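You operate a simulated robot arm through the tools that you are given. There is no shell and no other tool. Be economical: measure what you need, move in short steps, check, and stop when the job is done.

Carry out the task below with a simulated robot arm. There is one attempt and no reset: what you move stays moved.

JOB
Put the green filter on the top of the near cart away on the top of the end bench. Switch the call switch of station three on. Press the test button two times. Put one of the pale blocks from the top of the grey cabinet on the black small steel tray there. Take the blue filter on the top of the grey cabinet and put it away on the top of the end bench. Take the muffler from the top of the grey cabinet and put it on the top of the short bench. Fetch the plastic spacer from the top of the short bench and set it in the grey parts tray there. Press the white key of the harness tester three times. Press the orange key of the capacitor tester three times. Any order will do. Set down upright: pale block, muffler.

The check looks at the end state, three seconds after you hand in, the way a careful person would. Anything else that was tipped, shoved, dropped, spilled or broken makes it a failure.

ROBOT AND FRAMES
A 7-joint arm with a vacuum gripper on a trunk, on a base that drives. Base frame: it is fixed to the floor where the robot stands at the start and does not move with it; the origin is under the middle of the robot, x ahead of it, y to its left, z up; the surface under the hand at the start is at about z = 780. Readings come in mm, rad, newtons and seconds.
With the tool pointing down near the work surface it reaches from about 100 to 800 mm from the robot's upright axis, wherever it stands. Its first joint turns from -2.897 to 2.897 rad. Places, roughly: blue filter (5x4x4 cm) [2600, 1600, 900]; call switch of station three [2600, -900, 700]; green filter (5x4x4 cm) [500, -200, 800]; grey parts tray (24x18x6 cm) [3800, 1500, 900]; muffler (15x8x9 cm) [3100, 1700, 900]; orange key of the capacitor tester [4200, 1700, 900]; pale block (6x8x10 cm) [3000, 1500, 900]; plastic spacer (6x6x5 cm) [3600, 1600, 900]; small steel tray (14x9x3 cm) [2800, 1500, 900]; test button [3800, 700, 900]; top of the end bench [-2700, 2300, 800]; top of the short bench [3800, 1700, 800]; white key of the harness tester [4000, 1700, 900]. Payload 1.88 kg.
Tool frame: the origin (TCP) lies in the middle of the cups' lips, and z points out of the cups. The gripper has 1 cup of 32 mm across, covering 32 by 32 mm (tool x, y); the bellows give 14 mm. With the vacuum on, a cup seals on a smooth face that it is pressed against (1 to 4 N); it does not hold porous or soft things. The pull reaches 41 N.
Orientation is that of the tool frame in the base frame, as [roll, pitch, yaw] about the fixed x, y, z axes, in that order (R = Rz(yaw) Ry(pitch) Rx(roll)). With the cups facing straight down, the tool's x points along the base's -x, its y along +y and its z along -z.

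CONTROLS
- The arm moves only by the tool servo_tool. Its arguments are lists of equal length, an entry for each row: "delta_pos": the shift along the base's x, y, z in units of 20 mm (1.0 is 20 mm), a list of three; "delta_rot": the turn, a rotation vector about the base's x, y, z in units of 8 degrees (1.0 is 8 degrees), a list of three. In form: {"delta_pos": [[tx, ty, tz], ...], "delta_rot": [[wx, wy, wz], ...]}. A call has 1 to 12 rows; each row shifts and turns the commanded pose from where the row before left it. "valve" is the vacuum: 1 switches it on, 0 off, set as the call begins (left out, the last holds). A call with a number of a shift or a turn outside -1 to 1 is refused whole. Each row takes 0.2 s and may step no farther than 50 mm and 0.15 rad from the row before; otherwise, or with a gripper value out of range, the whole call is refused. A pose out of reach is approached as far as the arm can. The call stops where the force on the tool passes 40 N (or 10 N more than at its start, if that is more) or the arm is blocked; 0.2 s more then pass. The pull builds up within a second once a cup has sealed. Time passes only in rows, and 0.2 s behind the last, so rows that do not move give it time. The reply holds the time, the measured pose of the TCP, the force on the tool along the base axes and the pull of the vacuum, in the units named above and with some noise, with the torque about the TCP (base axes, N m) and any sound that the robot's microphone picked up.
- Cameras (640 x 400 px; columns grow to the right, rows downward): "scene" is now at [1.4, 124.9, 1433]; the picture's right is [-0.59, -0.81, 0.00], its down [-0.53, 0.39, -0.75] and it looks along [0.60, -0.44, -0.66] (base axes); focal length 294 px, centre (320, 200). "wrist" rides on the gripper at [82, 14, -216] in the tool frame; the picture's right is [-0.17, 0.99, 0.00], its down [-0.91, -0.15, -0.37] and it looks along [-0.37, -0.06, 0.93] (tool axes); focal length 243 px, centre (320, 200). There is no depth. A picture from a camera that has moved, and an enlarged one, comes with that camera's place and axes in the base frame and with its lens. The place of the scene camera against the robot may be out by one fixed shift of up to 25 mm in any direction.
- grab_frame(camera): a new picture of that camera. No time passes.
- slide_trunk(by): slides the trunk up (or, below 0, down) by that many mm; the arm and the scene camera ride with it, the base frame stays. It gives what a move gives, with no picture.
- base_move(legs): drives the robot by 1 to 6 legs, each [ahead, left, turn to the left] in mm, mm and rad, along the robot's own axes; the way and the turn of a leg run together, so that a leg with both is an arc; at most 1500 mm and 3.142 rad a leg. The arm and the cameras ride along, it lands a little off, and it stops where it bumps. It gives what a move gives.
- pan_tilt(pan, tilt): turns the head with the scene camera to pan (to the left, within 2.705 rad either way) and tilt (down, from -0.506 to 1.204), counted from straight ahead of the robot. It gives what a move gives.
- inspect(camera, box): a new picture of the part [left, top, right, bottom] of that camera's present view, enlarged. No time passes.
- close_job(): hands the job in; it is judged then, once.

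Go step by step. Nothing tells you exact positions but the pictures and the camera data: compare them with the known pose of the tool, close in by small moves and look again before you grip or let go. The budget is 207 turns and 200 pictures, counting those below and the enlarged ones. Unless the task says otherwise, let go and move clear before handing in, and close with one line.

The tools are called after ">>>" by a JSON object that holds its "name" and its "arguments". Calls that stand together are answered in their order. servo_tool: Moves the arm, as the interface text tells. Its arguments: {"type":"object","properties":{"delta_pos":{"type":"array"},"delta_rot":{"type":"array"},"valve":{"type":"number"}},"required":["delta_pos","delta_rot"]} The other tools are called the same way: slide_trunk (by) slides the trunk up or down; base_move (legs) drives the base; pan_tilt (pan, tilt) turns the head that bears the scene camera; grab_frame (camera) takes a picture; inspect (camera, box) takes an enlarged picture of a part of a camera's view; close_job () hands the job in.

At the start:

```text
clock: 0.0
tool_pos: [459.9, -133.6, 1027.7]
tool_rot: [-3.141, 0.002, -3.14]
contact_force: [0.4, -0.7, -0.2]
ft_torque: [0.02, 0.01, -0.02]
pull: 0.0
trunk travel left (down, up): [-375.0, 215.0]
robot x, y, heading: [1.8, -3.3, -0.002]
head pan, tilt: [-0.635, 0.724]
```

scene: 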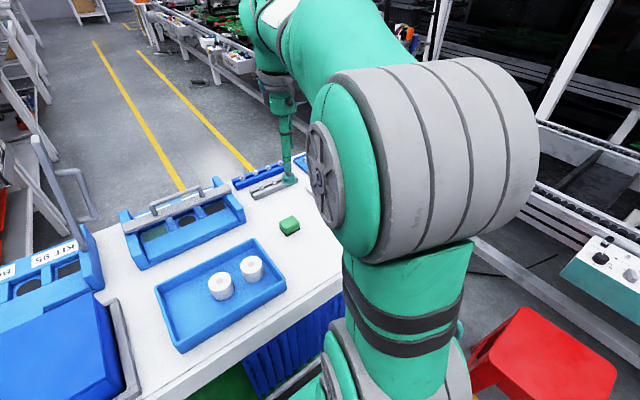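
wrist: 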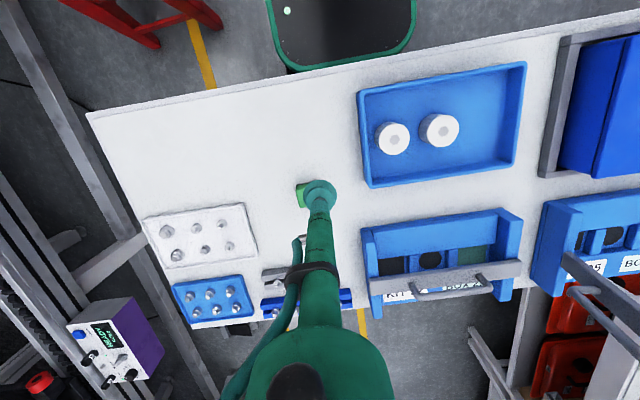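

The green filter is almost under the tool, slightly ahead and to the right. I'll pull the tool back a little so the wrist camera sees it clear of the gripper, and look around too.

>>> {"name": "servo_tool", "arguments": {"delta_pos": [[1, 0, 0], [1, 0, 0], [1, 0, 0], [1, 0, 0]], "delta_rot": [[0, 0, 0], [0, 0, 0], [0, 0, 0], [0, 0, 0]]}}

>>> {"name": "grab_frame", "arguments": {"camera": "wrist"}}

```text
clock: 1.0
tool_pos: [538.9, -133.1, 1027.5]
tool_rot: [3.141, 0.0, -3.141]
contact_force: [0.1, 0.3, -0.5]
ft_torque: [0.04, -0.03, -0.01]
pull: 0.1
trunk travel left (down, up): [-375.0, 215.0]
robot x, y, heading: [-4.0, 0.1, 0.002]
head pan, tilt: [-0.635, 0.724]
```

```text
197 pictures are left
camera wrist: at [456.5, -118.1, 1245.0], right [0.17, 0.99, 0.0], down [0.91, -0.15, 0.37], along [0.37, -0.06, -0.93], focal length 243 px, centre (320, 200)
```

wrist: 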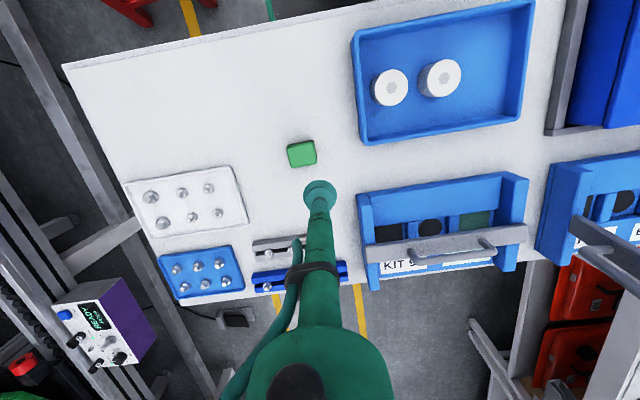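

Filter top is at about (533, -164, 820). Moving above and down part-way to check.

>>> {"name": "servo_tool", "arguments": {"delta_pos": [[-0.3, -0.8, -1], [0, -0.75, -1], [0, 0, -1], [0, 0, -1], [0, 0, -1], [0, 0, -1], [0, 0, -1], [0, 0, -1]], "delta_rot": [[0, 0, 0], [0, 0, 0], [0, 0, 0], [0, 0, 0], [0, 0, 0], [0, 0, 0], [0, 0, 0], [0, 0, 0]], "valve": 1}}

>>> {"name": "inspect", "arguments": {"camera": "wrist", "box": [240, 140, 400, 240]}}

```text
clock: 2.8
tool_pos: [533.6, -164.3, 867.5]
tool_rot: [-3.141, 0.001, 3.141]
contact_force: [0.4, -0.1, 0.4]
ft_torque: [0.02, 0.0, 0.01]
pull: 0.0
trunk travel left (down, up): [-375.0, 215.0]
robot x, y, heading: [0.4, 1.4, 0.001]
head pan, tilt: [-0.635, 0.724]
```

```text
4.00 times, centred on (320, 190) of wrist
camera zoom: at [452.2, -150.1, 1083.6], right [0.17, 0.99, 0.0], down [0.91, -0.15, 0.37], along [0.37, -0.06, -0.93], focal length 970 px, centre (320, 240)
```

zoom: 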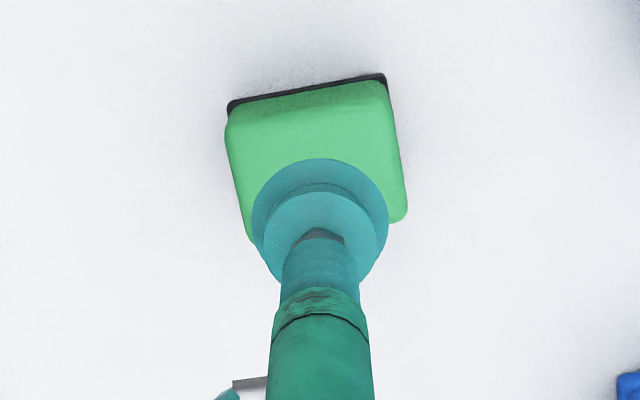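

Aligned with the filter. Descending to contact gently.

>>> {"name": "servo_tool", "arguments": {"delta_pos": [[0, 0, -1], [0, 0, -1], [0, 0, -0.2], [0, 0, -0.2]], "delta_rot": [[0, 0, 0], [0, 0, 0], [0, 0, 0], [0, 0, 0]]}}

```text
clock: 3.8
tool_pos: [532.8, -164.7, 818.8]
tool_rot: [-3.141, -0.001, -3.14]
contact_force: [-0.5, 0.9, 0.7]
ft_torque: [0.02, -0.02, 0.02]
pull: 0.0
trunk travel left (down, up): [-375.0, 215.0]
robot x, y, heading: [0.8, -0.7, 0.001]
head pan, tilt: [-0.635, 0.724]
```

>>> {"name": "servo_tool", "arguments": {"delta_pos": [[0, 0, -0.2], [0, 0, -0.1], [0, 0, 0], [0, 0, 0]], "delta_rot": [[0, 0, 0], [0, 0, 0], [0, 0, 0], [0, 0, 0]]}}

```text
clock: 4.8
tool_pos: [532.9, -164.4, 812.9]
tool_rot: [3.141, 0.0, -3.141]
contact_force: [0.4, -0.2, -0.4]
ft_torque: [-0.03, 0.01, -0.04]
pull: 0.1
trunk travel left (down, up): [-375.0, 215.0]
robot x, y, heading: [-1.1, 0.2, -0.002]
head pan, tilt: [-0.635, 0.724]
```

>>> {"name": "servo_tool", "arguments": {"delta_pos": [[0, 0, -0.1], [0, 0, -0.1], [0, 0, -0.1], [0, 0, 0], [0, 0, 0]], "delta_rot": [[0, 0, 0], [0, 0, 0], [0, 0, 0], [0, 0, 0], [0, 0, 0]]}}

>>> {"name": "inspect", "arguments": {"camera": "wrist", "box": [240, 140, 400, 240]}}

```text
clock: 6.0
tool_pos: [531.6, -164.0, 807.4]
tool_rot: [-3.141, -0.001, -3.141]
contact_force: [-0.5, -0.2, 2.9]
ft_torque: [0.0, -0.04, 0.05]
pull: 0.1
trunk travel left (down, up): [-375.0, 215.0]
robot x, y, heading: [-0.0, 0.4, -0.003]
head pan, tilt: [-0.635, 0.724]
```

```text
4.00 times, centred on (320, 190) of wrist
camera zoom: at [450.5, -149.6, 1023.8], right [0.17, 0.99, 0.0], down [0.91, -0.15, 0.37], along [0.37, -0.06, -0.93], focal length 970 px, centre (320, 240)
```

zoom: 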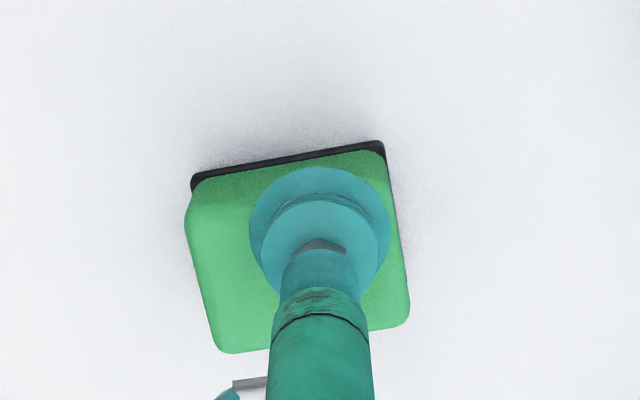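

Contact but no seal; the cup sits toward the near-left edge of the filter. I'll lift slightly, shift to its centre and press again.

>>> {"name": "servo_tool", "arguments": {"delta_pos": [[0, 0, 0.4], [0.4, -0.2, 0], [0, 0, -0.3], [0, 0, -0.1], [0, 0, 0], [0, 0, 0], [0, 0, 0]], "delta_rot": [[0, 0, 0], [0, 0, 0], [0, 0, 0], [0, 0, 0], [0, 0, 0], [0, 0, 0], [0, 0, 0]]}}

>>> {"name": "inspect", "arguments": {"camera": "wrist", "box": [240, 140, 400, 240]}}

```text
clock: 7.6
tool_pos: [541.3, -169.3, 809.0]
tool_rot: [-3.141, 0.005, 3.141]
contact_force: [3.6, -3.7, 27.3]
ft_torque: [-0.01, -0.15, 0.02]
pull: 40.5
trunk travel left (down, up): [-375.0, 215.0]
robot x, y, heading: [1.4, 1.1, -0.0]
head pan, tilt: [-0.635, 0.724]
```

```text
4.00 times, centred on (320, 190) of wrist
camera zoom: at [458.2, -153.7, 1025.0], right [0.17, 0.99, 0.0], down [0.91, -0.15, 0.38], along [0.37, -0.06, -0.93], focal length 970 px, centre (320, 240)
```

zoom: 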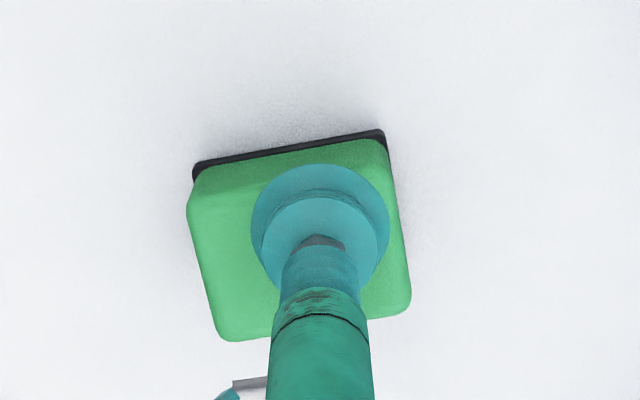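

Sealed with full pull. Lifting.

>>> {"name": "servo_tool", "arguments": {"delta_pos": [[0, 0, 0.5], [0, 0, 1], [0, 0, 1], [0, 0, 1], [0, 0, 1], [0, 0, 1], [0, 0, 1], [0, 0, 1], [0, 0, 1], [0, 0, 1]], "delta_rot": [[0, 0, 0], [0, 0, 0], [0, 0, 0], [0, 0, 0], [0, 0, 0], [0, 0, 0], [0, 0, 0], [0, 0, 0], [0, 0, 0], [0, 0, 0]]}}

>>> {"name": "pan_tilt", "arguments": {"pan": 1.57, "tilt": 0.4}}

>>> {"name": "grab_frame", "arguments": {"camera": "scene"}}

>>> {"name": "pan_tilt", "arguments": {"pan": 2.6, "tilt": 0.4}}

>>> {"name": "grab_frame", "arguments": {"camera": "scene"}}

>>> {"name": "pan_tilt", "arguments": {"pan": 0.4, "tilt": 0.4}}

>>> {"name": "grab_frame", "arguments": {"camera": "scene"}}

```text
clock: 9.8
tool_pos: [539.7, -169.2, 997.8]
tool_rot: [-3.142, -0.001, -3.141]
contact_force: [0.1, -0.1, -0.8]
ft_torque: [0.02, -0.02, -0.03]
pull: 40.6
trunk travel left (down, up): [-375.0, 215.0]
robot x, y, heading: [-3.1, -0.8, -0.001]
head pan, tilt: [-0.635, 0.724]
```

```text
clock: 11.9
tool_pos: [539.7, -169.5, 998.1]
tool_rot: [3.141, 0.002, 3.14]
contact_force: [0.2, 0.4, 0.0]
ft_torque: [0.0, -0.03, -0.01]
pull: 40.2
trunk travel left (down, up): [-375.0, 215.0]
robot x, y, heading: [1.3, -0.0, 0.003]
head pan, tilt: [1.571, 0.4]
```

```text
193 pictures are left
camera scene: at [-66.3, 267.4, 1461.8], right [1.0, 0.0, 0.0], down [0.0, -0.39, -0.92], along [0.0, 0.92, -0.39], focal length 294 px, centre (320, 200)
```

scene: 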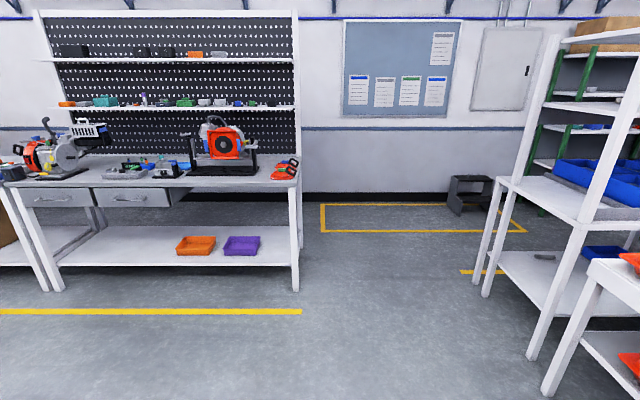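

```text
clock: 13.2
tool_pos: [541.6, -167.8, 998.4]
tool_rot: [3.141, 0.0, 3.14]
contact_force: [-0.3, 0.5, 0.1]
ft_torque: [-0.01, -0.05, -0.05]
pull: 40.8
trunk travel left (down, up): [-375.0, 215.0]
robot x, y, heading: [-1.1, -1.6, -0.005]
head pan, tilt: [2.601, 0.4]
```

```text
192 pictures are left
camera scene: at [-145.7, 222.5, 1461.8], right [0.52, 0.86, 0.0], down [0.33, -0.2, -0.92], along [-0.79, 0.47, -0.39], focal length 294 px, centre (320, 200)
```

scene: 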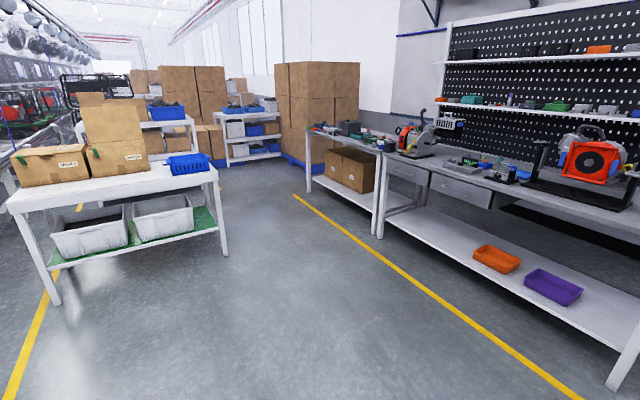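

```text
clock: 15.2
tool_pos: [540.7, -168.2, 997.5]
tool_rot: [-3.14, 0.0, -3.14]
contact_force: [0.0, -0.8, -1.2]
ft_torque: [0.0, -0.01, -0.02]
pull: 40.6
trunk travel left (down, up): [-375.0, 215.0]
robot x, y, heading: [0.4, 1.4, -0.001]
head pan, tilt: [0.4, 0.4]
```

```text
191 pictures are left
camera scene: at [19.0, 210.8, 1461.8], right [0.39, -0.92, 0.0], down [-0.36, -0.15, -0.92], along [0.85, 0.36, -0.39], focal length 294 px, centre (320, 200)
```

scene: 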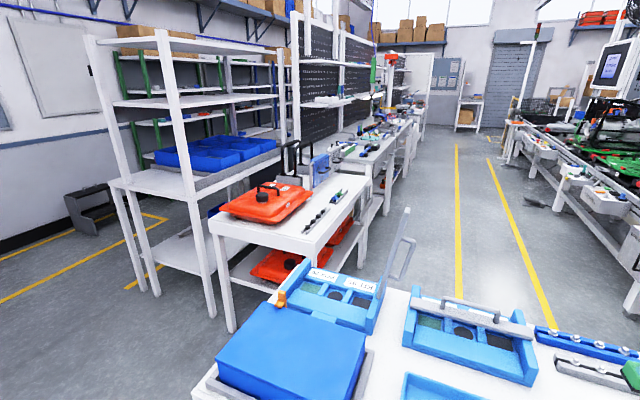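

The filter is held and the end bench is identified (front edge near y≈2000, x from -3400 to -2050). I'll back off the cart, turn left and drive diagonally to it.

>>> {"name": "base_move", "arguments": {"legs": [[-300, 0, 0], [0, 0, 1.571], [600, 1200, 0], [750, 1200, 0]]}}

>>> {"name": "pan_tilt", "arguments": {"pan": 0.0, "tilt": 0.6}}

>>> {"name": "grab_frame", "arguments": {"camera": "scene"}}

>>> {"name": "grab_frame", "arguments": {"camera": "wrist"}}

```text
clock: 33.9
tool_pos: [-2418.1, 1989.7, 997.8]
tool_rot: [-3.141, 0.001, -1.629]
contact_force: [0.0, -1.0, -0.5]
ft_torque: [0.0, 0.03, -0.01]
pull: 0.0
trunk travel left (down, up): [-375.0, 215.0]
robot x, y, heading: [-2621.9, 1457.8, 1.516]
head pan, tilt: [0.4, 0.4]
```

```text
clock: 34.8
tool_pos: [-2420.3, 1988.2, 997.4]
tool_rot: [-3.141, 0.002, -1.629]
contact_force: [0.3, 0.3, -0.7]
ft_torque: [0.0, 0.01, 0.0]
pull: 0.1
trunk travel left (down, up): [-375.0, 215.0]
robot x, y, heading: [-2619.6, 1461.0, 1.509]
head pan, tilt: [0.0, 0.6]
```

```text
190 pictures are left
camera scene: at [-2786.5, 1507.5, 1443.7], right [1.0, -0.06, 0.0], down [-0.03, -0.56, -0.83], along [0.05, 0.82, -0.56], focal length 294 px, centre (320, 200)
```

scene: 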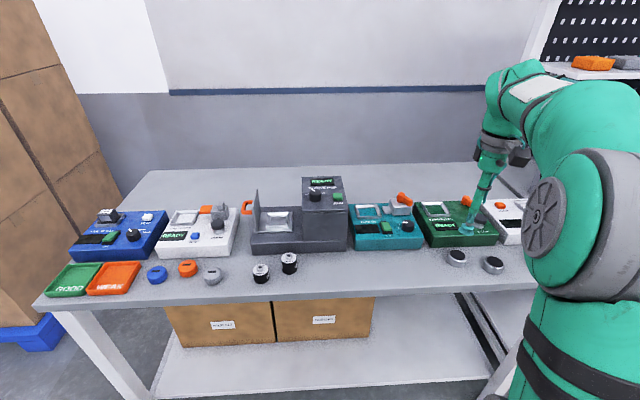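

```text
189 pictures are left
camera wrist: at [-2437.0, 1908.7, 1213.4], right [-0.97, 0.22, 0.0], down [0.21, 0.9, 0.37], along [0.08, 0.37, -0.93], focal length 243 px, centre (320, 200)
```

wrist: 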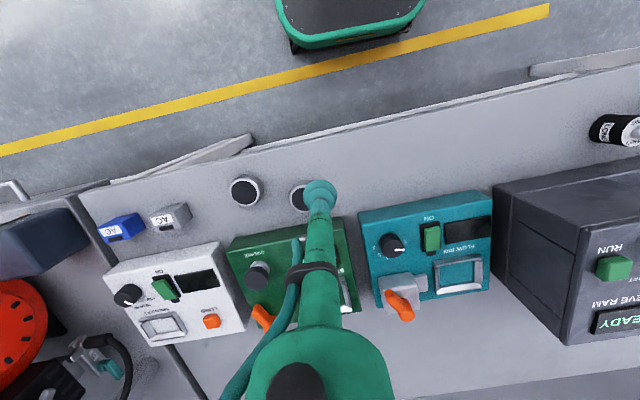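

The pull reads zero: the filter was lost on the way. I'll look back along the path to find it.

>>> {"name": "pan_tilt", "arguments": {"pan": -2.2, "tilt": 0.5}}

>>> {"name": "grab_frame", "arguments": {"camera": "scene"}}

>>> {"name": "pan_tilt", "arguments": {"pan": 2.7, "tilt": 0.5}}

>>> {"name": "grab_frame", "arguments": {"camera": "scene"}}

>>> {"name": "pan_tilt", "arguments": {"pan": -1.2, "tilt": 0.6}}

>>> {"name": "grab_frame", "arguments": {"camera": "scene"}}

```text
clock: 36.9
tool_pos: [-2418.6, 1990.1, 997.9]
tool_rot: [3.141, 0.001, -1.628]
contact_force: [0.0, 0.5, -0.5]
ft_torque: [-0.01, -0.02, 0.01]
pull: 0.1
trunk travel left (down, up): [-375.0, 215.0]
robot x, y, heading: [-2617.4, 1457.1, 1.509]
head pan, tilt: [-2.201, 0.499]
```

```text
188 pictures are left
camera scene: at [-2721.3, 1361.5, 1452.7], right [-0.63, -0.77, 0.0], down [-0.37, 0.3, -0.88], along [0.68, -0.56, -0.48], focal length 294 px, centre (320, 200)
```

scene: 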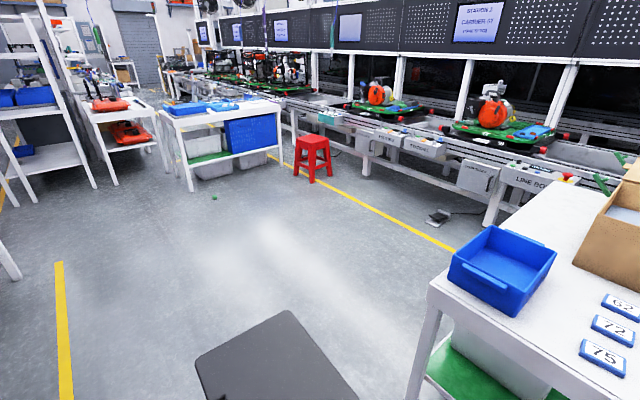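

```text
clock: 40.8
tool_pos: [-2418.1, 1989.1, 998.3]
tool_rot: [-3.14, 0.002, -1.628]
contact_force: [-0.1, 0.0, 0.0]
ft_torque: [0.0, -0.01, -0.01]
pull: 0.0
trunk travel left (down, up): [-375.0, 215.0]
robot x, y, heading: [-2618.1, 1458.7, 1.511]
head pan, tilt: [2.7, 0.499]
```

```text
187 pictures are left
camera scene: at [-2835.2, 1339.4, 1452.7], right [-0.88, 0.48, 0.0], down [0.23, 0.42, -0.88], along [-0.42, -0.77, -0.48], focal length 294 px, centre (320, 200)
```

scene: 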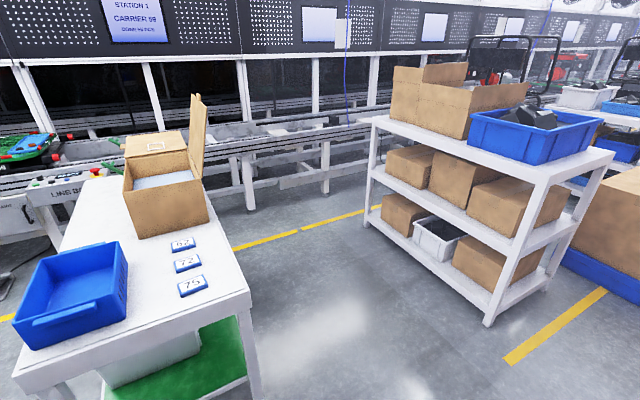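

```text
clock: 44.0
tool_pos: [-2418.1, 1988.4, 997.6]
tool_rot: [-3.141, 0.002, -1.628]
contact_force: [-0.6, 0.0, -0.1]
ft_torque: [-0.01, 0.01, -0.02]
pull: 0.0
trunk travel left (down, up): [-375.0, 215.0]
robot x, y, heading: [-2615.5, 1459.9, 1.516]
head pan, tilt: [-1.201, 0.6]
```

```text
186 pictures are left
camera scene: at [-2707.5, 1446.4, 1443.6], right [0.31, -0.95, 0.0], down [-0.54, -0.17, -0.83], along [0.79, 0.25, -0.56], focal length 294 px, centre (320, 200)
```

scene: 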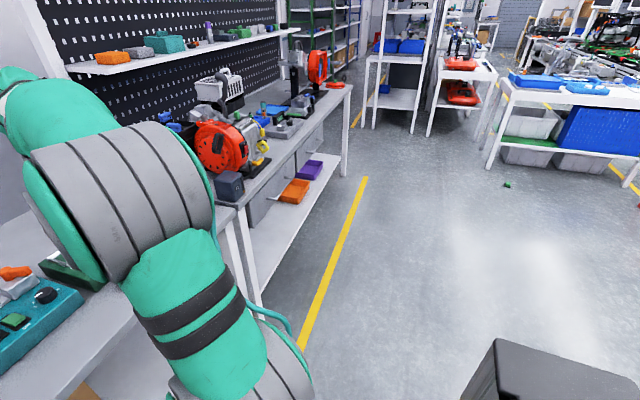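

The green filter lies on the floor near (70, 490) – it was shed during the fast turn. I'll drive back so that it is ahead of me and look closer.

>>> {"name": "base_move", "arguments": {"legs": [[-150, 0, 0], [0, 0, -1.81], [1100, 0, 0], [1050, 0, 0]]}}

>>> {"name": "pan_tilt", "arguments": {"pan": 0.0, "tilt": 0.9}}

>>> {"name": "grab_frame", "arguments": {"camera": "scene"}}

>>> {"name": "grab_frame", "arguments": {"camera": "wrist"}}

```text
clock: 60.0
tool_pos: [-105.1, 347.9, 997.0]
tool_rot: [-3.141, 0.0, 2.833]
contact_force: [0.1, 0.4, 0.2]
ft_torque: [0.0, 0.03, -0.01]
pull: 0.0
trunk travel left (down, up): [-375.0, 215.0]
robot x, y, heading: [-570.0, 670.4, -0.305]
head pan, tilt: [-1.201, 0.6]
```

```text
clock: 61.4
tool_pos: [-105.7, 347.6, 997.3]
tool_rot: [-3.14, 0.001, 2.834]
contact_force: [-0.4, 0.0, 1.0]
ft_torque: [0.02, 0.01, 0.03]
pull: 0.0
trunk travel left (down, up): [-375.0, 215.0]
robot x, y, heading: [-571.2, 670.7, -0.306]
head pan, tilt: [0.0, 0.901]
```

```text
185 pictures are left
camera scene: at [-511.8, 834.1, 1418.8], right [-0.3, -0.95, 0.0], down [-0.75, 0.24, -0.62], along [0.59, -0.19, -0.78], focal length 294 px, centre (320, 200)
```

scene: 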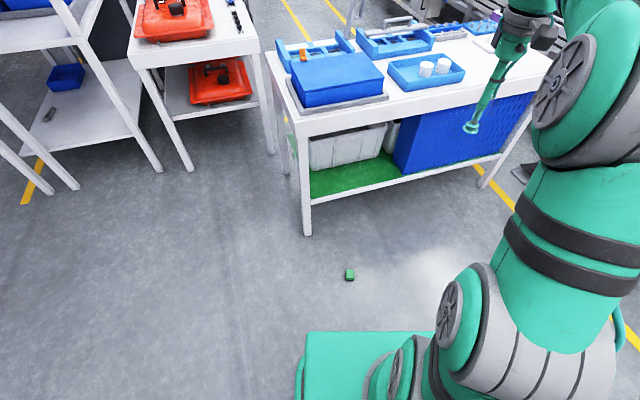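

```text
184 pictures are left
camera wrist: at [-179.1, 387.1, 1213.4], right [0.46, 0.89, 0.0], down [0.83, -0.42, 0.37], along [0.33, -0.17, -0.93], focal length 243 px, centre (320, 200)
```

wrist: 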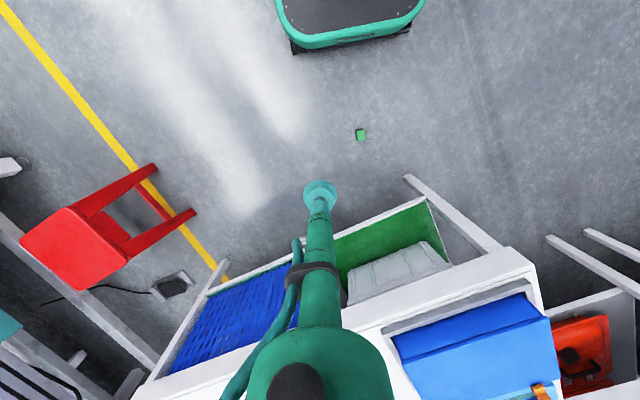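

Filter located at (34, 492) on the floor. I'll lower the trunk and bring the tool over it.

>>> {"name": "servo_tool", "arguments": {"delta_pos": [[0.9, 0.9, 0], [0.9, 0.9, 0], [0.9, 0.9, 0], [0.9, 0.9, 0], [0.9, 0.9, 0], [0.9, 0.9, 0], [0.9, 0.9, 0], [0.65, 0.9, 0]], "delta_rot": [[0, 0, 0], [0, 0, 0], [0, 0, 0], [0, 0, 0], [0, 0, 0], [0, 0, 0], [0, 0, 0], [0, 0, 0]]}}

>>> {"name": "slide_trunk", "arguments": {"by": -370}}

>>> {"name": "servo_tool", "arguments": {"delta_pos": [[0, 0, -1], [0, 0, -1], [0, 0, -1], [0, 0, -1], [0, 0, -1], [0, 0, -1], [0, 0, -1], [0, 0, -1], [0, 0, -1], [0, 0, -1], [0, 0, -1], [0, 0, -1]], "delta_rot": [[0, 0, 0], [0, 0, 0], [0, 0, 0], [0, 0, 0], [0, 0, 0], [0, 0, 0], [0, 0, 0], [0, 0, 0], [0, 0, 0], [0, 0, 0], [0, 0, 0], [0, 0, 0]]}}

>>> {"name": "grab_frame", "arguments": {"camera": "wrist"}}

>>> {"name": "grab_frame", "arguments": {"camera": "scene"}}

```text
clock: 63.2
tool_pos: [34.3, 492.2, 997.5]
tool_rot: [-3.142, -0.002, 2.834]
contact_force: [-0.2, -0.6, -0.4]
ft_torque: [0.05, -0.01, -0.03]
pull: 0.0
trunk travel left (down, up): [-375.0, 215.0]
robot x, y, heading: [-569.4, 673.4, -0.307]
head pan, tilt: [0.0, 0.901]
```

```text
clock: 66.7
tool_pos: [33.7, 491.6, 627.2]
tool_rot: [-3.141, 0.0, 2.835]
contact_force: [0.5, -0.5, 0.2]
ft_torque: [0.01, -0.02, 0.02]
pull: 0.3
trunk travel left (down, up): [-5.0, 585.0]
robot x, y, heading: [-568.8, 669.3, -0.303]
head pan, tilt: [0.0, 0.901]
```

```text
clock: 69.3
tool_pos: [33.1, 493.0, 387.3]
tool_rot: [3.141, 0.001, 2.834]
contact_force: [-0.1, -0.4, 0.7]
ft_torque: [-0.01, 0.0, 0.04]
pull: 0.0
trunk travel left (down, up): [-5.0, 585.0]
robot x, y, heading: [-572.1, 674.1, -0.305]
head pan, tilt: [0.0, 0.901]
```

```text
183 pictures are left
camera wrist: at [-41.2, 531.5, 603.6], right [0.46, 0.89, 0.0], down [0.83, -0.42, 0.37], along [0.33, -0.17, -0.93], focal length 243 px, centre (320, 200)
```

wrist: 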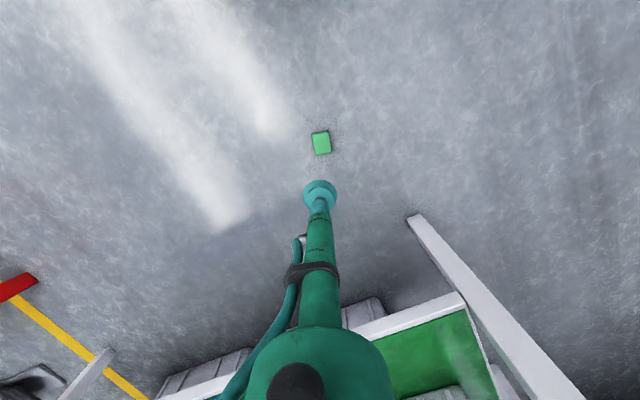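

```text
182 pictures are left
camera scene: at [-511.8, 834.2, 1048.9], right [-0.3, -0.95, 0.0], down [-0.75, 0.24, -0.62], along [0.59, -0.19, -0.78], focal length 294 px, centre (320, 200)
```

scene: 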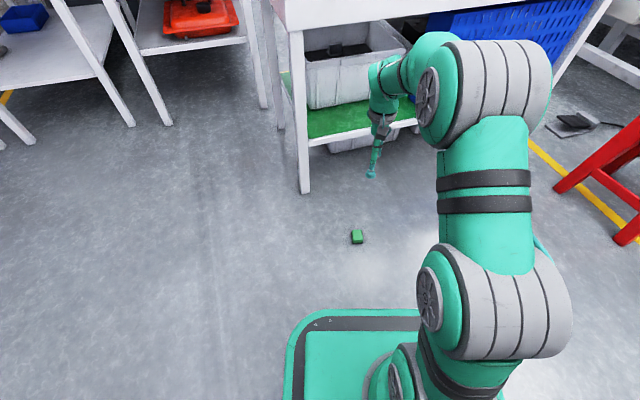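

>>> {"name": "servo_tool", "arguments": {"delta_pos": [[0.1, 0.1, -1], [0, 0, -1], [0, 0, -1], [0, 0, -1], [0, 0, -1], [0, 0, -1], [0, 0, -1], [0, 0, -1], [0, 0, -1], [0, 0, -1], [0, 0, -1], [0, 0, -1]], "delta_rot": [[0, 0, 0], [0, 0, 0], [0, 0, 0], [0, 0, 0], [0, 0, 0], [0, 0, 0], [0, 0, 0], [0, 0, 0], [0, 0, 0], [0, 0, 0], [0, 0, 0], [0, 0, 0]]}}

>>> {"name": "inspect", "arguments": {"camera": "wrist", "box": [240, 120, 400, 220]}}

>>> {"name": "grab_frame", "arguments": {"camera": "scene"}}

```text
clock: 71.9
tool_pos: [37.1, 493.0, 146.2]
tool_rot: [3.141, 0.004, 2.835]
contact_force: [0.4, -0.5, -0.1]
ft_torque: [0.04, -0.01, 0.01]
pull: 0.0
trunk travel left (down, up): [-5.0, 585.0]
robot x, y, heading: [-569.7, 672.2, -0.31]
head pan, tilt: [0.0, 0.901]
```

```text
4.00 times, centred on (320, 170) of wrist
camera zoom: at [-37.0, 533.6, 363.0], right [0.46, 0.89, 0.0], down [0.83, -0.42, 0.38], along [0.33, -0.17, -0.93], focal length 970 px, centre (320, 320)
```

zoom: 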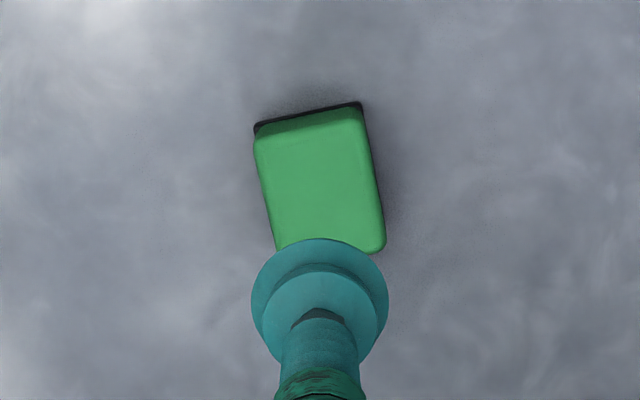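

```text
180 pictures are left
camera scene: at [-511.8, 834.2, 1048.9], right [-0.3, -0.95, 0.0], down [-0.75, 0.24, -0.62], along [0.59, -0.19, -0.78], focal length 294 px, centre (320, 200)
```

scene: 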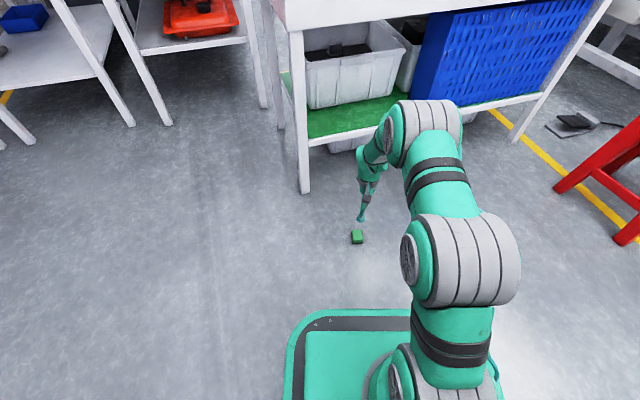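

>>> {"name": "servo_tool", "arguments": {"delta_pos": [[-0.15, 0.15, -1], [0, 0, -1], [0, 0, -1], [0, 0, -1], [0, 0, -1]], "delta_rot": [[0, 0, 0], [0, 0, 0], [0, 0, 0], [0, 0, 0], [0, 0, 0]]}}

>>> {"name": "inspect", "arguments": {"camera": "wrist", "box": [240, 140, 400, 240]}}

```text
clock: 73.1
tool_pos: [32.9, 496.9, 47.2]
tool_rot: [3.14, 0.0, 2.835]
contact_force: [-0.2, 0.2, -0.2]
ft_torque: [-0.04, 0.01, 0.04]
pull: 0.1
trunk travel left (down, up): [-5.0, 585.0]
robot x, y, heading: [-568.4, 672.6, -0.311]
head pan, tilt: [0.0, 0.901]
```

```text
4.00 times, centred on (320, 190) of wrist
camera zoom: at [-40.5, 535.5, 262.5], right [0.46, 0.89, 0.0], down [0.82, -0.42, 0.38], along [0.33, -0.17, -0.93], focal length 970 px, centre (320, 240)
```

zoom: 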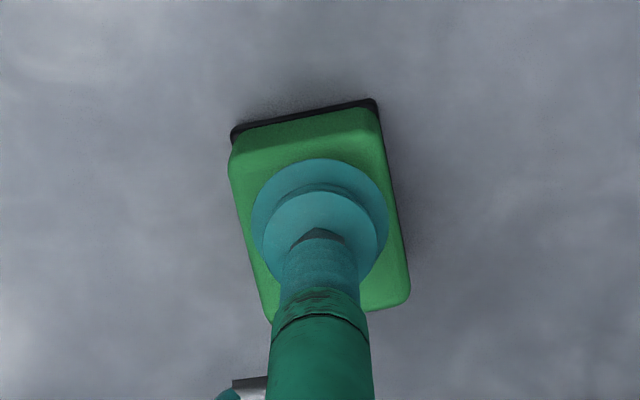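

>>> {"name": "servo_tool", "arguments": {"delta_pos": [[0.25, -0.08, 0], [0, 0, -0.5], [0, 0, -0.3], [0, 0, 0], [0, 0, 0]], "delta_rot": [[0, 0, 0], [0, 0, 0], [0, 0, 0], [0, 0, 0], [0, 0, 0]]}}

>>> {"name": "inspect", "arguments": {"camera": "wrist", "box": [240, 140, 400, 240]}}

```text
clock: 74.3
tool_pos: [39.1, 495.6, 31.6]
tool_rot: [3.141, 0.001, 2.835]
contact_force: [-2.7, 0.1, 10.2]
ft_torque: [-0.02, 0.03, -0.07]
pull: 40.9
trunk travel left (down, up): [-5.0, 585.0]
robot x, y, heading: [-570.4, 666.9, -0.307]
head pan, tilt: [0.0, 0.901]
```

```text
4.00 times, centred on (320, 190) of wrist
camera zoom: at [-35.1, 534.4, 248.6], right [0.46, 0.89, 0.0], down [0.82, -0.42, 0.38], along [0.33, -0.17, -0.93], focal length 970 px, centre (320, 240)
```

zoom: 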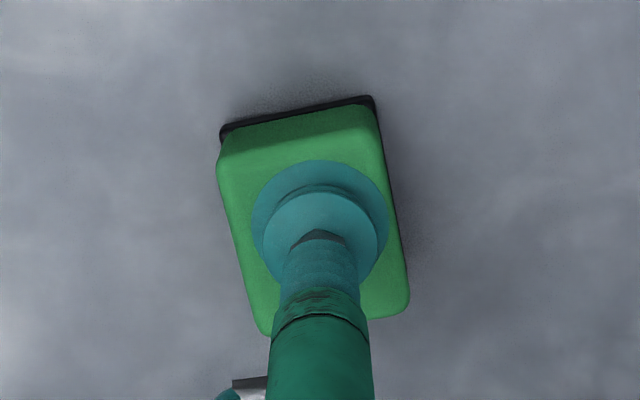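

Sealed again. Lifting, raising the trunk, and pulling the hand in nearer to the axis so the turns shake it less.

>>> {"name": "servo_tool", "arguments": {"delta_pos": [[0, 0, 0.5], [0, 0, 1], [0, 0, 1], [0, 0, 1], [0, 0, 1], [0, 0, 1], [0, 0, 1], [0, 0, 1], [0, 0, 1], [0, 0, 1], [0, 0, 1], [0, 0, 1]], "delta_rot": [[0, 0, 0], [0, 0, 0], [0, 0, 0], [0, 0, 0], [0, 0, 0], [0, 0, 0], [0, 0, 0], [0, 0, 0], [0, 0, 0], [0, 0, 0], [0, 0, 0], [0, 0, 0]]}}

>>> {"name": "servo_tool", "arguments": {"delta_pos": [[0, 0, 1], [0, 0, 1], [0, 0, 1], [0, 0, 1], [0, 0, 1], [-0.7, 0.2, 1], [-0.7, 0.2, 1], [-0.7, 0.2, 1], [-0.7, 0.2, 1], [-0.7, 0.2, 1], [-0.7, 0.2, 1], [-0.7, 0.2, 1]], "delta_rot": [[0, 0, 0], [0, 0, 0], [0, 0, 0], [0, 0, 0], [0, 0, 0], [0, 0, 0], [0, 0, 0], [0, 0, 0], [0, 0, 0], [0, 0, 0], [0, 0, 0], [0, 0, 0]]}}

>>> {"name": "slide_trunk", "arguments": {"by": 370}}

>>> {"name": "base_move", "arguments": {"legs": [[0, 0, 0.3]]}}

```text
clock: 76.9
tool_pos: [38.2, 495.8, 260.5]
tool_rot: [-3.14, 0.001, 2.836]
contact_force: [-1.1, -0.9, -0.4]
ft_torque: [-0.02, 0.03, 0.01]
pull: 40.5
trunk travel left (down, up): [-5.0, 585.0]
robot x, y, heading: [-571.0, 672.7, -0.309]
head pan, tilt: [0.0, 0.901]
```

```text
clock: 79.5
tool_pos: [-59.4, 523.8, 500.5]
tool_rot: [-3.141, 0.001, 2.838]
contact_force: [0.2, 0.0, -1.1]
ft_torque: [0.01, -0.02, 0.0]
pull: 40.6
trunk travel left (down, up): [-5.0, 585.0]
robot x, y, heading: [-568.4, 673.7, -0.306]
head pan, tilt: [0.0, 0.901]
```

```text
clock: 83.1
tool_pos: [-59.9, 523.6, 871.3]
tool_rot: [3.141, 0.0, 2.835]
contact_force: [0.1, -0.3, -1.1]
ft_torque: [0.02, 0.0, 0.0]
pull: 40.3
trunk travel left (down, up): [-375.0, 215.0]
robot x, y, heading: [-566.9, 671.0, -0.309]
head pan, tilt: [0.0, 0.901]
```

```text
clock: 84.5
tool_pos: [-38.7, 680.7, 871.1]
tool_rot: [-3.141, 0.001, 3.135]
contact_force: [0.6, 0.5, -0.3]
ft_torque: [0.0, 0.01, 0.06]
pull: 41.0
trunk travel left (down, up): [-375.0, 215.0]
robot x, y, heading: [-572.3, 669.8, -0.002]
head pan, tilt: [0.0, 0.901]
```

>>> {"name": "base_move", "arguments": {"legs": [[0, 0, 0.4], [0, 0, 0.4], [0, 0, 0.4], [0, 0, 0.37]]}}

```text
clock: 89.6
tool_pos: [-577.1, 1203.8, 872.1]
tool_rot: [-3.141, -0.001, -1.579]
contact_force: [-0.1, 0.4, 0.1]
ft_torque: [0.03, 0.01, 0.01]
pull: 40.4
trunk travel left (down, up): [-375.0, 215.0]
robot x, y, heading: [-566.7, 671.9, 1.563]
head pan, tilt: [0.0, 0.901]
```

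Still held. Raising the hand and driving sideways to the bench in modest legs.

>>> {"name": "servo_tool", "arguments": {"delta_pos": [[0, -0.5, 1], [0, -0.5, 1], [0, -0.5, 1], [0, -0.5, 1], [0, -0.5, 1], [0, -0.5, 1], [0, 0, 1]], "delta_rot": [[0, 0, 0], [0, 0, 0], [0, 0, 0], [0, 0, 0], [0, 0, 0], [0, 0, 0], [0, 0, 0]]}}

>>> {"name": "base_move", "arguments": {"legs": [[200, 500, 0], [200, 500, 0], [200, 500, 0], [220, 490, 0]]}}

>>> {"name": "grab_frame", "arguments": {"camera": "wrist"}}

```text
clock: 91.2
tool_pos: [-578.4, 1142.0, 1012.9]
tool_rot: [-3.141, 0.001, -1.579]
contact_force: [-0.2, 0.3, -0.9]
ft_torque: [0.02, -0.02, 0.02]
pull: 40.6
trunk travel left (down, up): [-375.0, 215.0]
robot x, y, heading: [-570.6, 670.7, 1.561]
head pan, tilt: [0.0, 0.901]
```

```text
clock: 102.5
tool_pos: [-2559.9, 1999.4, 1012.6]
tool_rot: [3.142, 0.001, -1.585]
contact_force: [0.4, 0.2, -1.6]
ft_torque: [0.0, 0.0, 0.01]
pull: 40.5
trunk travel left (down, up): [-375.0, 215.0]
robot x, y, heading: [-2556.8, 1530.2, 1.554]
head pan, tilt: [0.0, 0.901]
```

```text
177 pictures are left
camera wrist: at [-2575.2, 1919.6, 1228.0], right [-0.98, 0.18, 0.0], down [0.17, 0.91, 0.37], along [0.07, 0.37, -0.93], focal length 243 px, centre (320, 200)
```

wrist: 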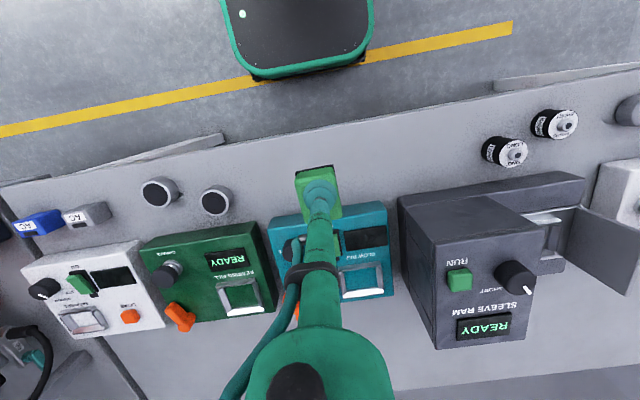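

>>> {"name": "servo_tool", "arguments": {"delta_pos": [[0, 0.8, 0], [0, 0.8, -1], [0, 0, -1], [0, 0, -1], [0, 0, -1], [0, 0, -1], [0, 0, -1], [0, 0, -1]], "delta_rot": [[0, 0, 0], [0, 0, 0], [0, 0, 0], [0, 0, 0], [0, 0, 0], [0, 0, 0], [0, 0, 0], [0, 0, 0]]}}

>>> {"name": "grab_frame", "arguments": {"camera": "wrist"}}

>>> {"name": "grab_frame", "arguments": {"camera": "scene"}}

```text
clock: 104.3
tool_pos: [-2560.3, 2035.3, 876.0]
tool_rot: [-3.142, 0.009, -1.585]
contact_force: [-2.0, -0.9, 32.3]
ft_torque: [-0.01, 0.01, -0.05]
pull: 40.6
trunk travel left (down, up): [-375.0, 215.0]
robot x, y, heading: [-2557.2, 1528.4, 1.563]
head pan, tilt: [0.0, 0.901]
```

```text
176 pictures are left
camera wrist: at [-2575.2, 1951.7, 1091.5], right [-0.98, 0.18, 0.0], down [0.17, 0.91, 0.38], along [0.07, 0.38, -0.92], focal length 243 px, centre (320, 200)
```

wrist: 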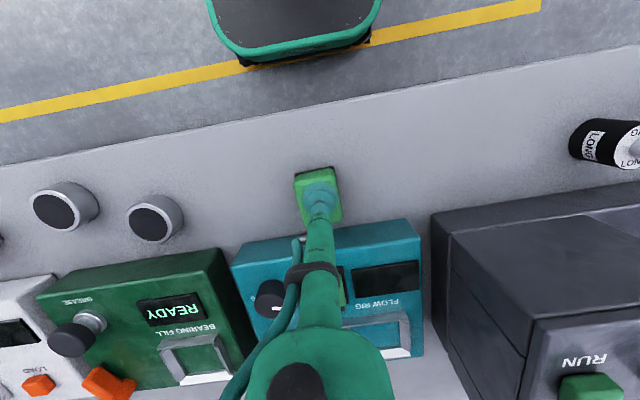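

```text
175 pictures are left
camera scene: at [-2724.6, 1557.2, 1419.6], right [1.0, -0.01, 0.0], down [-0.01, -0.78, -0.62], along [0.01, 0.62, -0.78], focal length 294 px, centre (320, 200)
```

scene: 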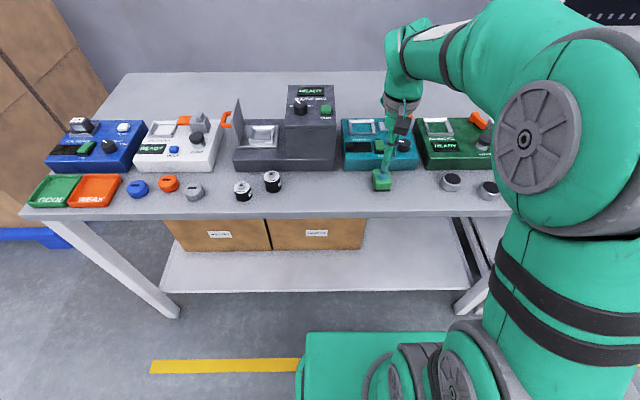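

The filter has met the bench surface (about z=845). Easing off the pressure and releasing.

>>> {"name": "servo_tool", "arguments": {"delta_pos": [[0, 0, 0.1]], "delta_rot": [[0, 0, 0]]}}

>>> {"name": "servo_tool", "arguments": {"delta_pos": [[0, 0, 0], [0, 0, 0], [0, 0, 0], [0, 0, 0], [0, 0, 0], [0, 0, 0.2], [0, 0, 0.5], [0, 0, 1], [0, -0.5, 1], [0, -0.5, 1], [0, -0.5, 1], [0, -0.5, 1]], "delta_rot": [[0, 0, 0], [0, 0, 0], [0, 0, 0], [0, 0, 0], [0, 0, 0], [0, 0, 0], [0, 0, 0], [0, 0, 0], [0, 0, 0], [0, 0, 0], [0, 0, 0], [0, 0, 0]], "valve": 0}}

>>> {"name": "grab_frame", "arguments": {"camera": "scene"}}

>>> {"name": "grab_frame", "arguments": {"camera": "wrist"}}

```text
clock: 104.7
tool_pos: [-2560.2, 2033.9, 874.2]
tool_rot: [-3.141, 0.002, -1.584]
contact_force: [-2.9, 7.6, 22.1]
ft_torque: [0.09, 0.01, 0.03]
pull: 40.5
trunk travel left (down, up): [-375.0, 215.0]
robot x, y, heading: [-2553.3, 1530.3, 1.561]
head pan, tilt: [0.0, 0.901]
```

```text
clock: 107.3
tool_pos: [-2560.3, 1992.6, 988.3]
tool_rot: [-3.14, 0.0, -1.584]
contact_force: [-0.9, -0.5, -0.1]
ft_torque: [-0.01, 0.04, -0.02]
pull: 0.0
trunk travel left (down, up): [-375.0, 215.0]
robot x, y, heading: [-2552.8, 1529.5, 1.557]
head pan, tilt: [0.0, 0.901]
```

```text
174 pictures are left
camera scene: at [-2724.6, 1559.0, 1418.8], right [1.0, -0.01, 0.0], down [-0.01, -0.78, -0.62], along [0.01, 0.62, -0.78], focal length 294 px, centre (320, 200)
```

scene: 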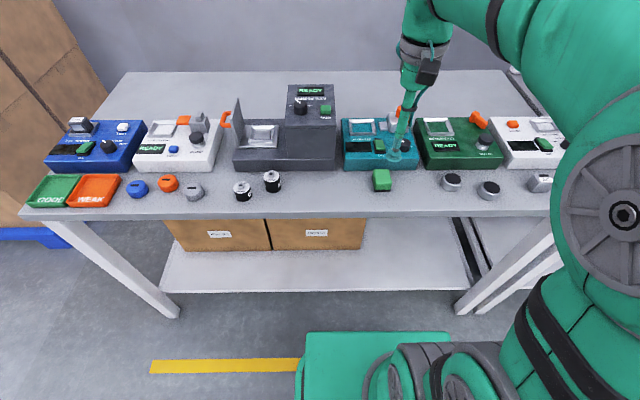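

```text
173 pictures are left
camera wrist: at [-2575.1, 1912.0, 1204.5], right [-0.98, 0.18, 0.0], down [0.17, 0.91, 0.37], along [0.07, 0.37, -0.93], focal length 243 px, centre (320, 200)
```

wrist: 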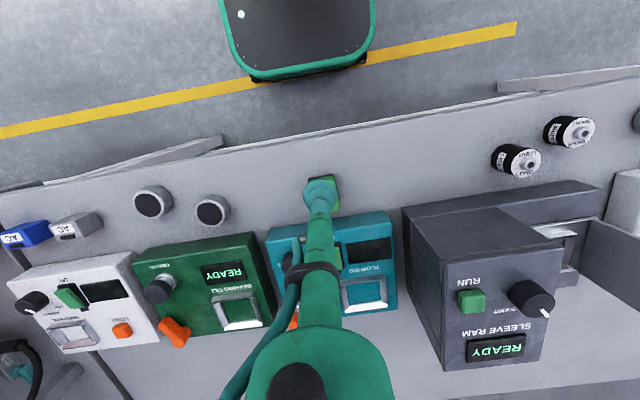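

The green filter stands on the end bench. Next I must find a way through to the aisle on the far side of the near cart; I'll drive back east and survey.

>>> {"name": "base_move", "arguments": {"legs": [[-250, 0, 0], [0, -1300, 0], [0, -1300, 0], [0, 0, -1.557]]}}

>>> {"name": "pan_tilt", "arguments": {"pan": 0.2, "tilt": 0.5}}

>>> {"name": "grab_frame", "arguments": {"camera": "scene"}}

>>> {"name": "pan_tilt", "arguments": {"pan": 1.2, "tilt": 0.5}}

>>> {"name": "grab_frame", "arguments": {"camera": "scene"}}

>>> {"name": "pan_tilt", "arguments": {"pan": -1.1, "tilt": 0.5}}

>>> {"name": "grab_frame", "arguments": {"camera": "scene"}}

```text
clock: 125.1
tool_pos: [497.2, 1385.8, 987.8]
tool_rot: [3.141, -0.001, -3.067]
contact_force: [0.1, 0.2, -0.3]
ft_torque: [0.02, -0.03, 0.04]
pull: 0.1
trunk travel left (down, up): [-375.0, 215.0]
robot x, y, heading: [36.4, 1339.3, 0.079]
head pan, tilt: [0.0, 0.901]
```

```text
clock: 126.0
tool_pos: [498.1, 1385.8, 988.5]
tool_rot: [-3.141, 0.0, -3.067]
contact_force: [0.6, 0.2, -0.8]
ft_torque: [0.02, 0.01, -0.01]
pull: 0.1
trunk travel left (down, up): [-375.0, 215.0]
robot x, y, heading: [36.3, 1339.0, 0.075]
head pan, tilt: [0.201, 0.499]
```

```text
172 pictures are left
camera scene: at [47.1, 1533.7, 1452.6], right [0.27, -0.96, 0.0], down [-0.46, -0.13, -0.88], along [0.84, 0.24, -0.48], focal length 294 px, centre (320, 200)
```

scene: 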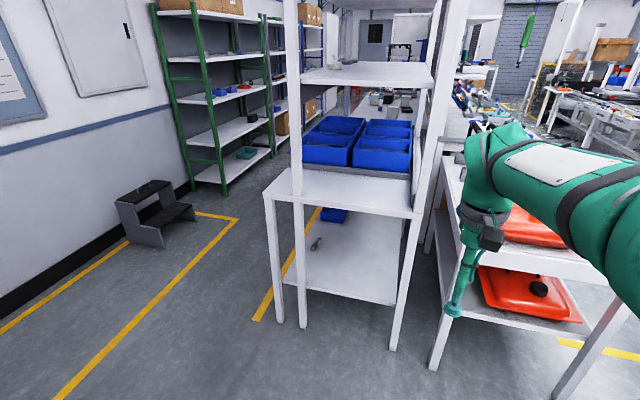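

```text
clock: 127.2
tool_pos: [499.1, 1387.0, 988.3]
tool_rot: [3.141, -0.002, -3.067]
contact_force: [0.3, 0.7, -0.1]
ft_torque: [0.01, -0.01, 0.02]
pull: 0.0
trunk travel left (down, up): [-375.0, 215.0]
robot x, y, heading: [40.6, 1337.8, 0.072]
head pan, tilt: [1.201, 0.499]
```

```text
171 pictures are left
camera scene: at [-14.0, 1595.9, 1452.7], right [0.96, -0.29, 0.0], down [-0.14, -0.46, -0.88], along [0.26, 0.84, -0.48], focal length 294 px, centre (320, 200)
```

scene: 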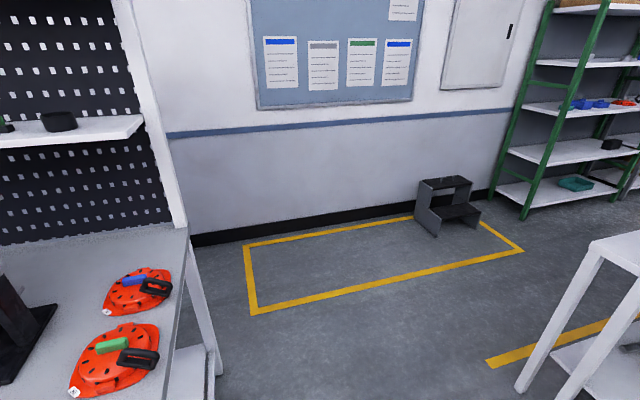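

```text
clock: 129.4
tool_pos: [497.8, 1385.2, 987.8]
tool_rot: [-3.141, 0.001, -3.068]
contact_force: [0.1, 0.6, -0.6]
ft_torque: [-0.01, -0.03, -0.03]
pull: 0.0
trunk travel left (down, up): [-375.0, 215.0]
robot x, y, heading: [36.1, 1341.7, 0.074]
head pan, tilt: [-1.1, 0.499]
```

```text
170 pictures are left
camera scene: at [7.0, 1431.2, 1452.7], right [-0.85, -0.52, 0.0], down [-0.25, 0.41, -0.88], along [0.46, -0.75, -0.48], focal length 294 px, centre (320, 200)
```

scene: 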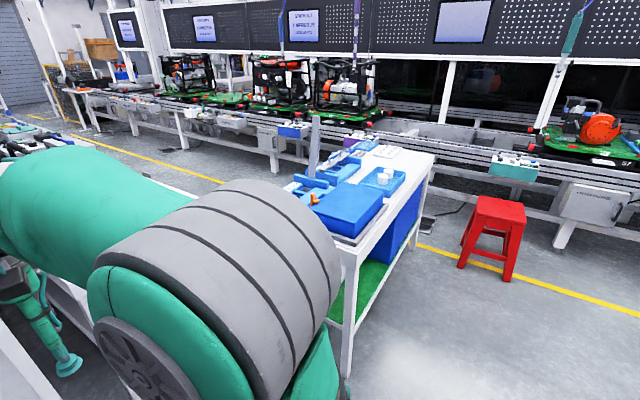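

The passage by the cart is too narrow, but there is an open corridor north of the white shelf (y≈2100–2900). I'll drive there and look along it.

>>> {"name": "base_move", "arguments": {"legs": [[350, 1150, 0]]}}

>>> {"name": "pan_tilt", "arguments": {"pan": -0.1, "tilt": 0.4}}

>>> {"name": "grab_frame", "arguments": {"camera": "scene"}}

```text
clock: 135.4
tool_pos: [750.9, 2564.8, 987.5]
tool_rot: [-3.141, 0.0, -3.043]
contact_force: [-0.4, 0.1, 0.1]
ft_torque: [0.01, 0.03, -0.02]
pull: 0.1
trunk travel left (down, up): [-375.0, 215.0]
robot x, y, heading: [292.0, 2510.0, 0.099]
head pan, tilt: [-1.1, 0.499]
```

```text
clock: 136.7
tool_pos: [751.7, 2563.3, 989.2]
tool_rot: [3.141, 0.001, -3.043]
contact_force: [0.3, -0.4, -0.7]
ft_torque: [0.03, 0.01, -0.04]
pull: 0.0
trunk travel left (down, up): [-375.0, 215.0]
robot x, y, heading: [290.8, 2506.1, 0.097]
head pan, tilt: [-0.099, 0.4]
```

```text
169 pictures are left
camera scene: at [302.8, 2676.3, 1461.8], right [0.0, -1.0, 0.0], down [-0.39, 0.0, -0.92], along [0.92, 0.0, -0.39], focal length 294 px, centre (320, 200)
```

scene: 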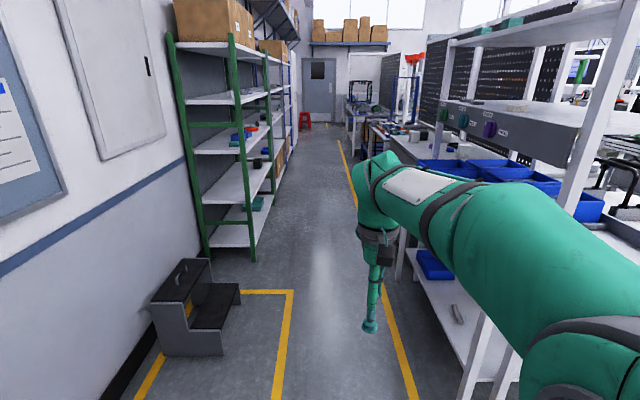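

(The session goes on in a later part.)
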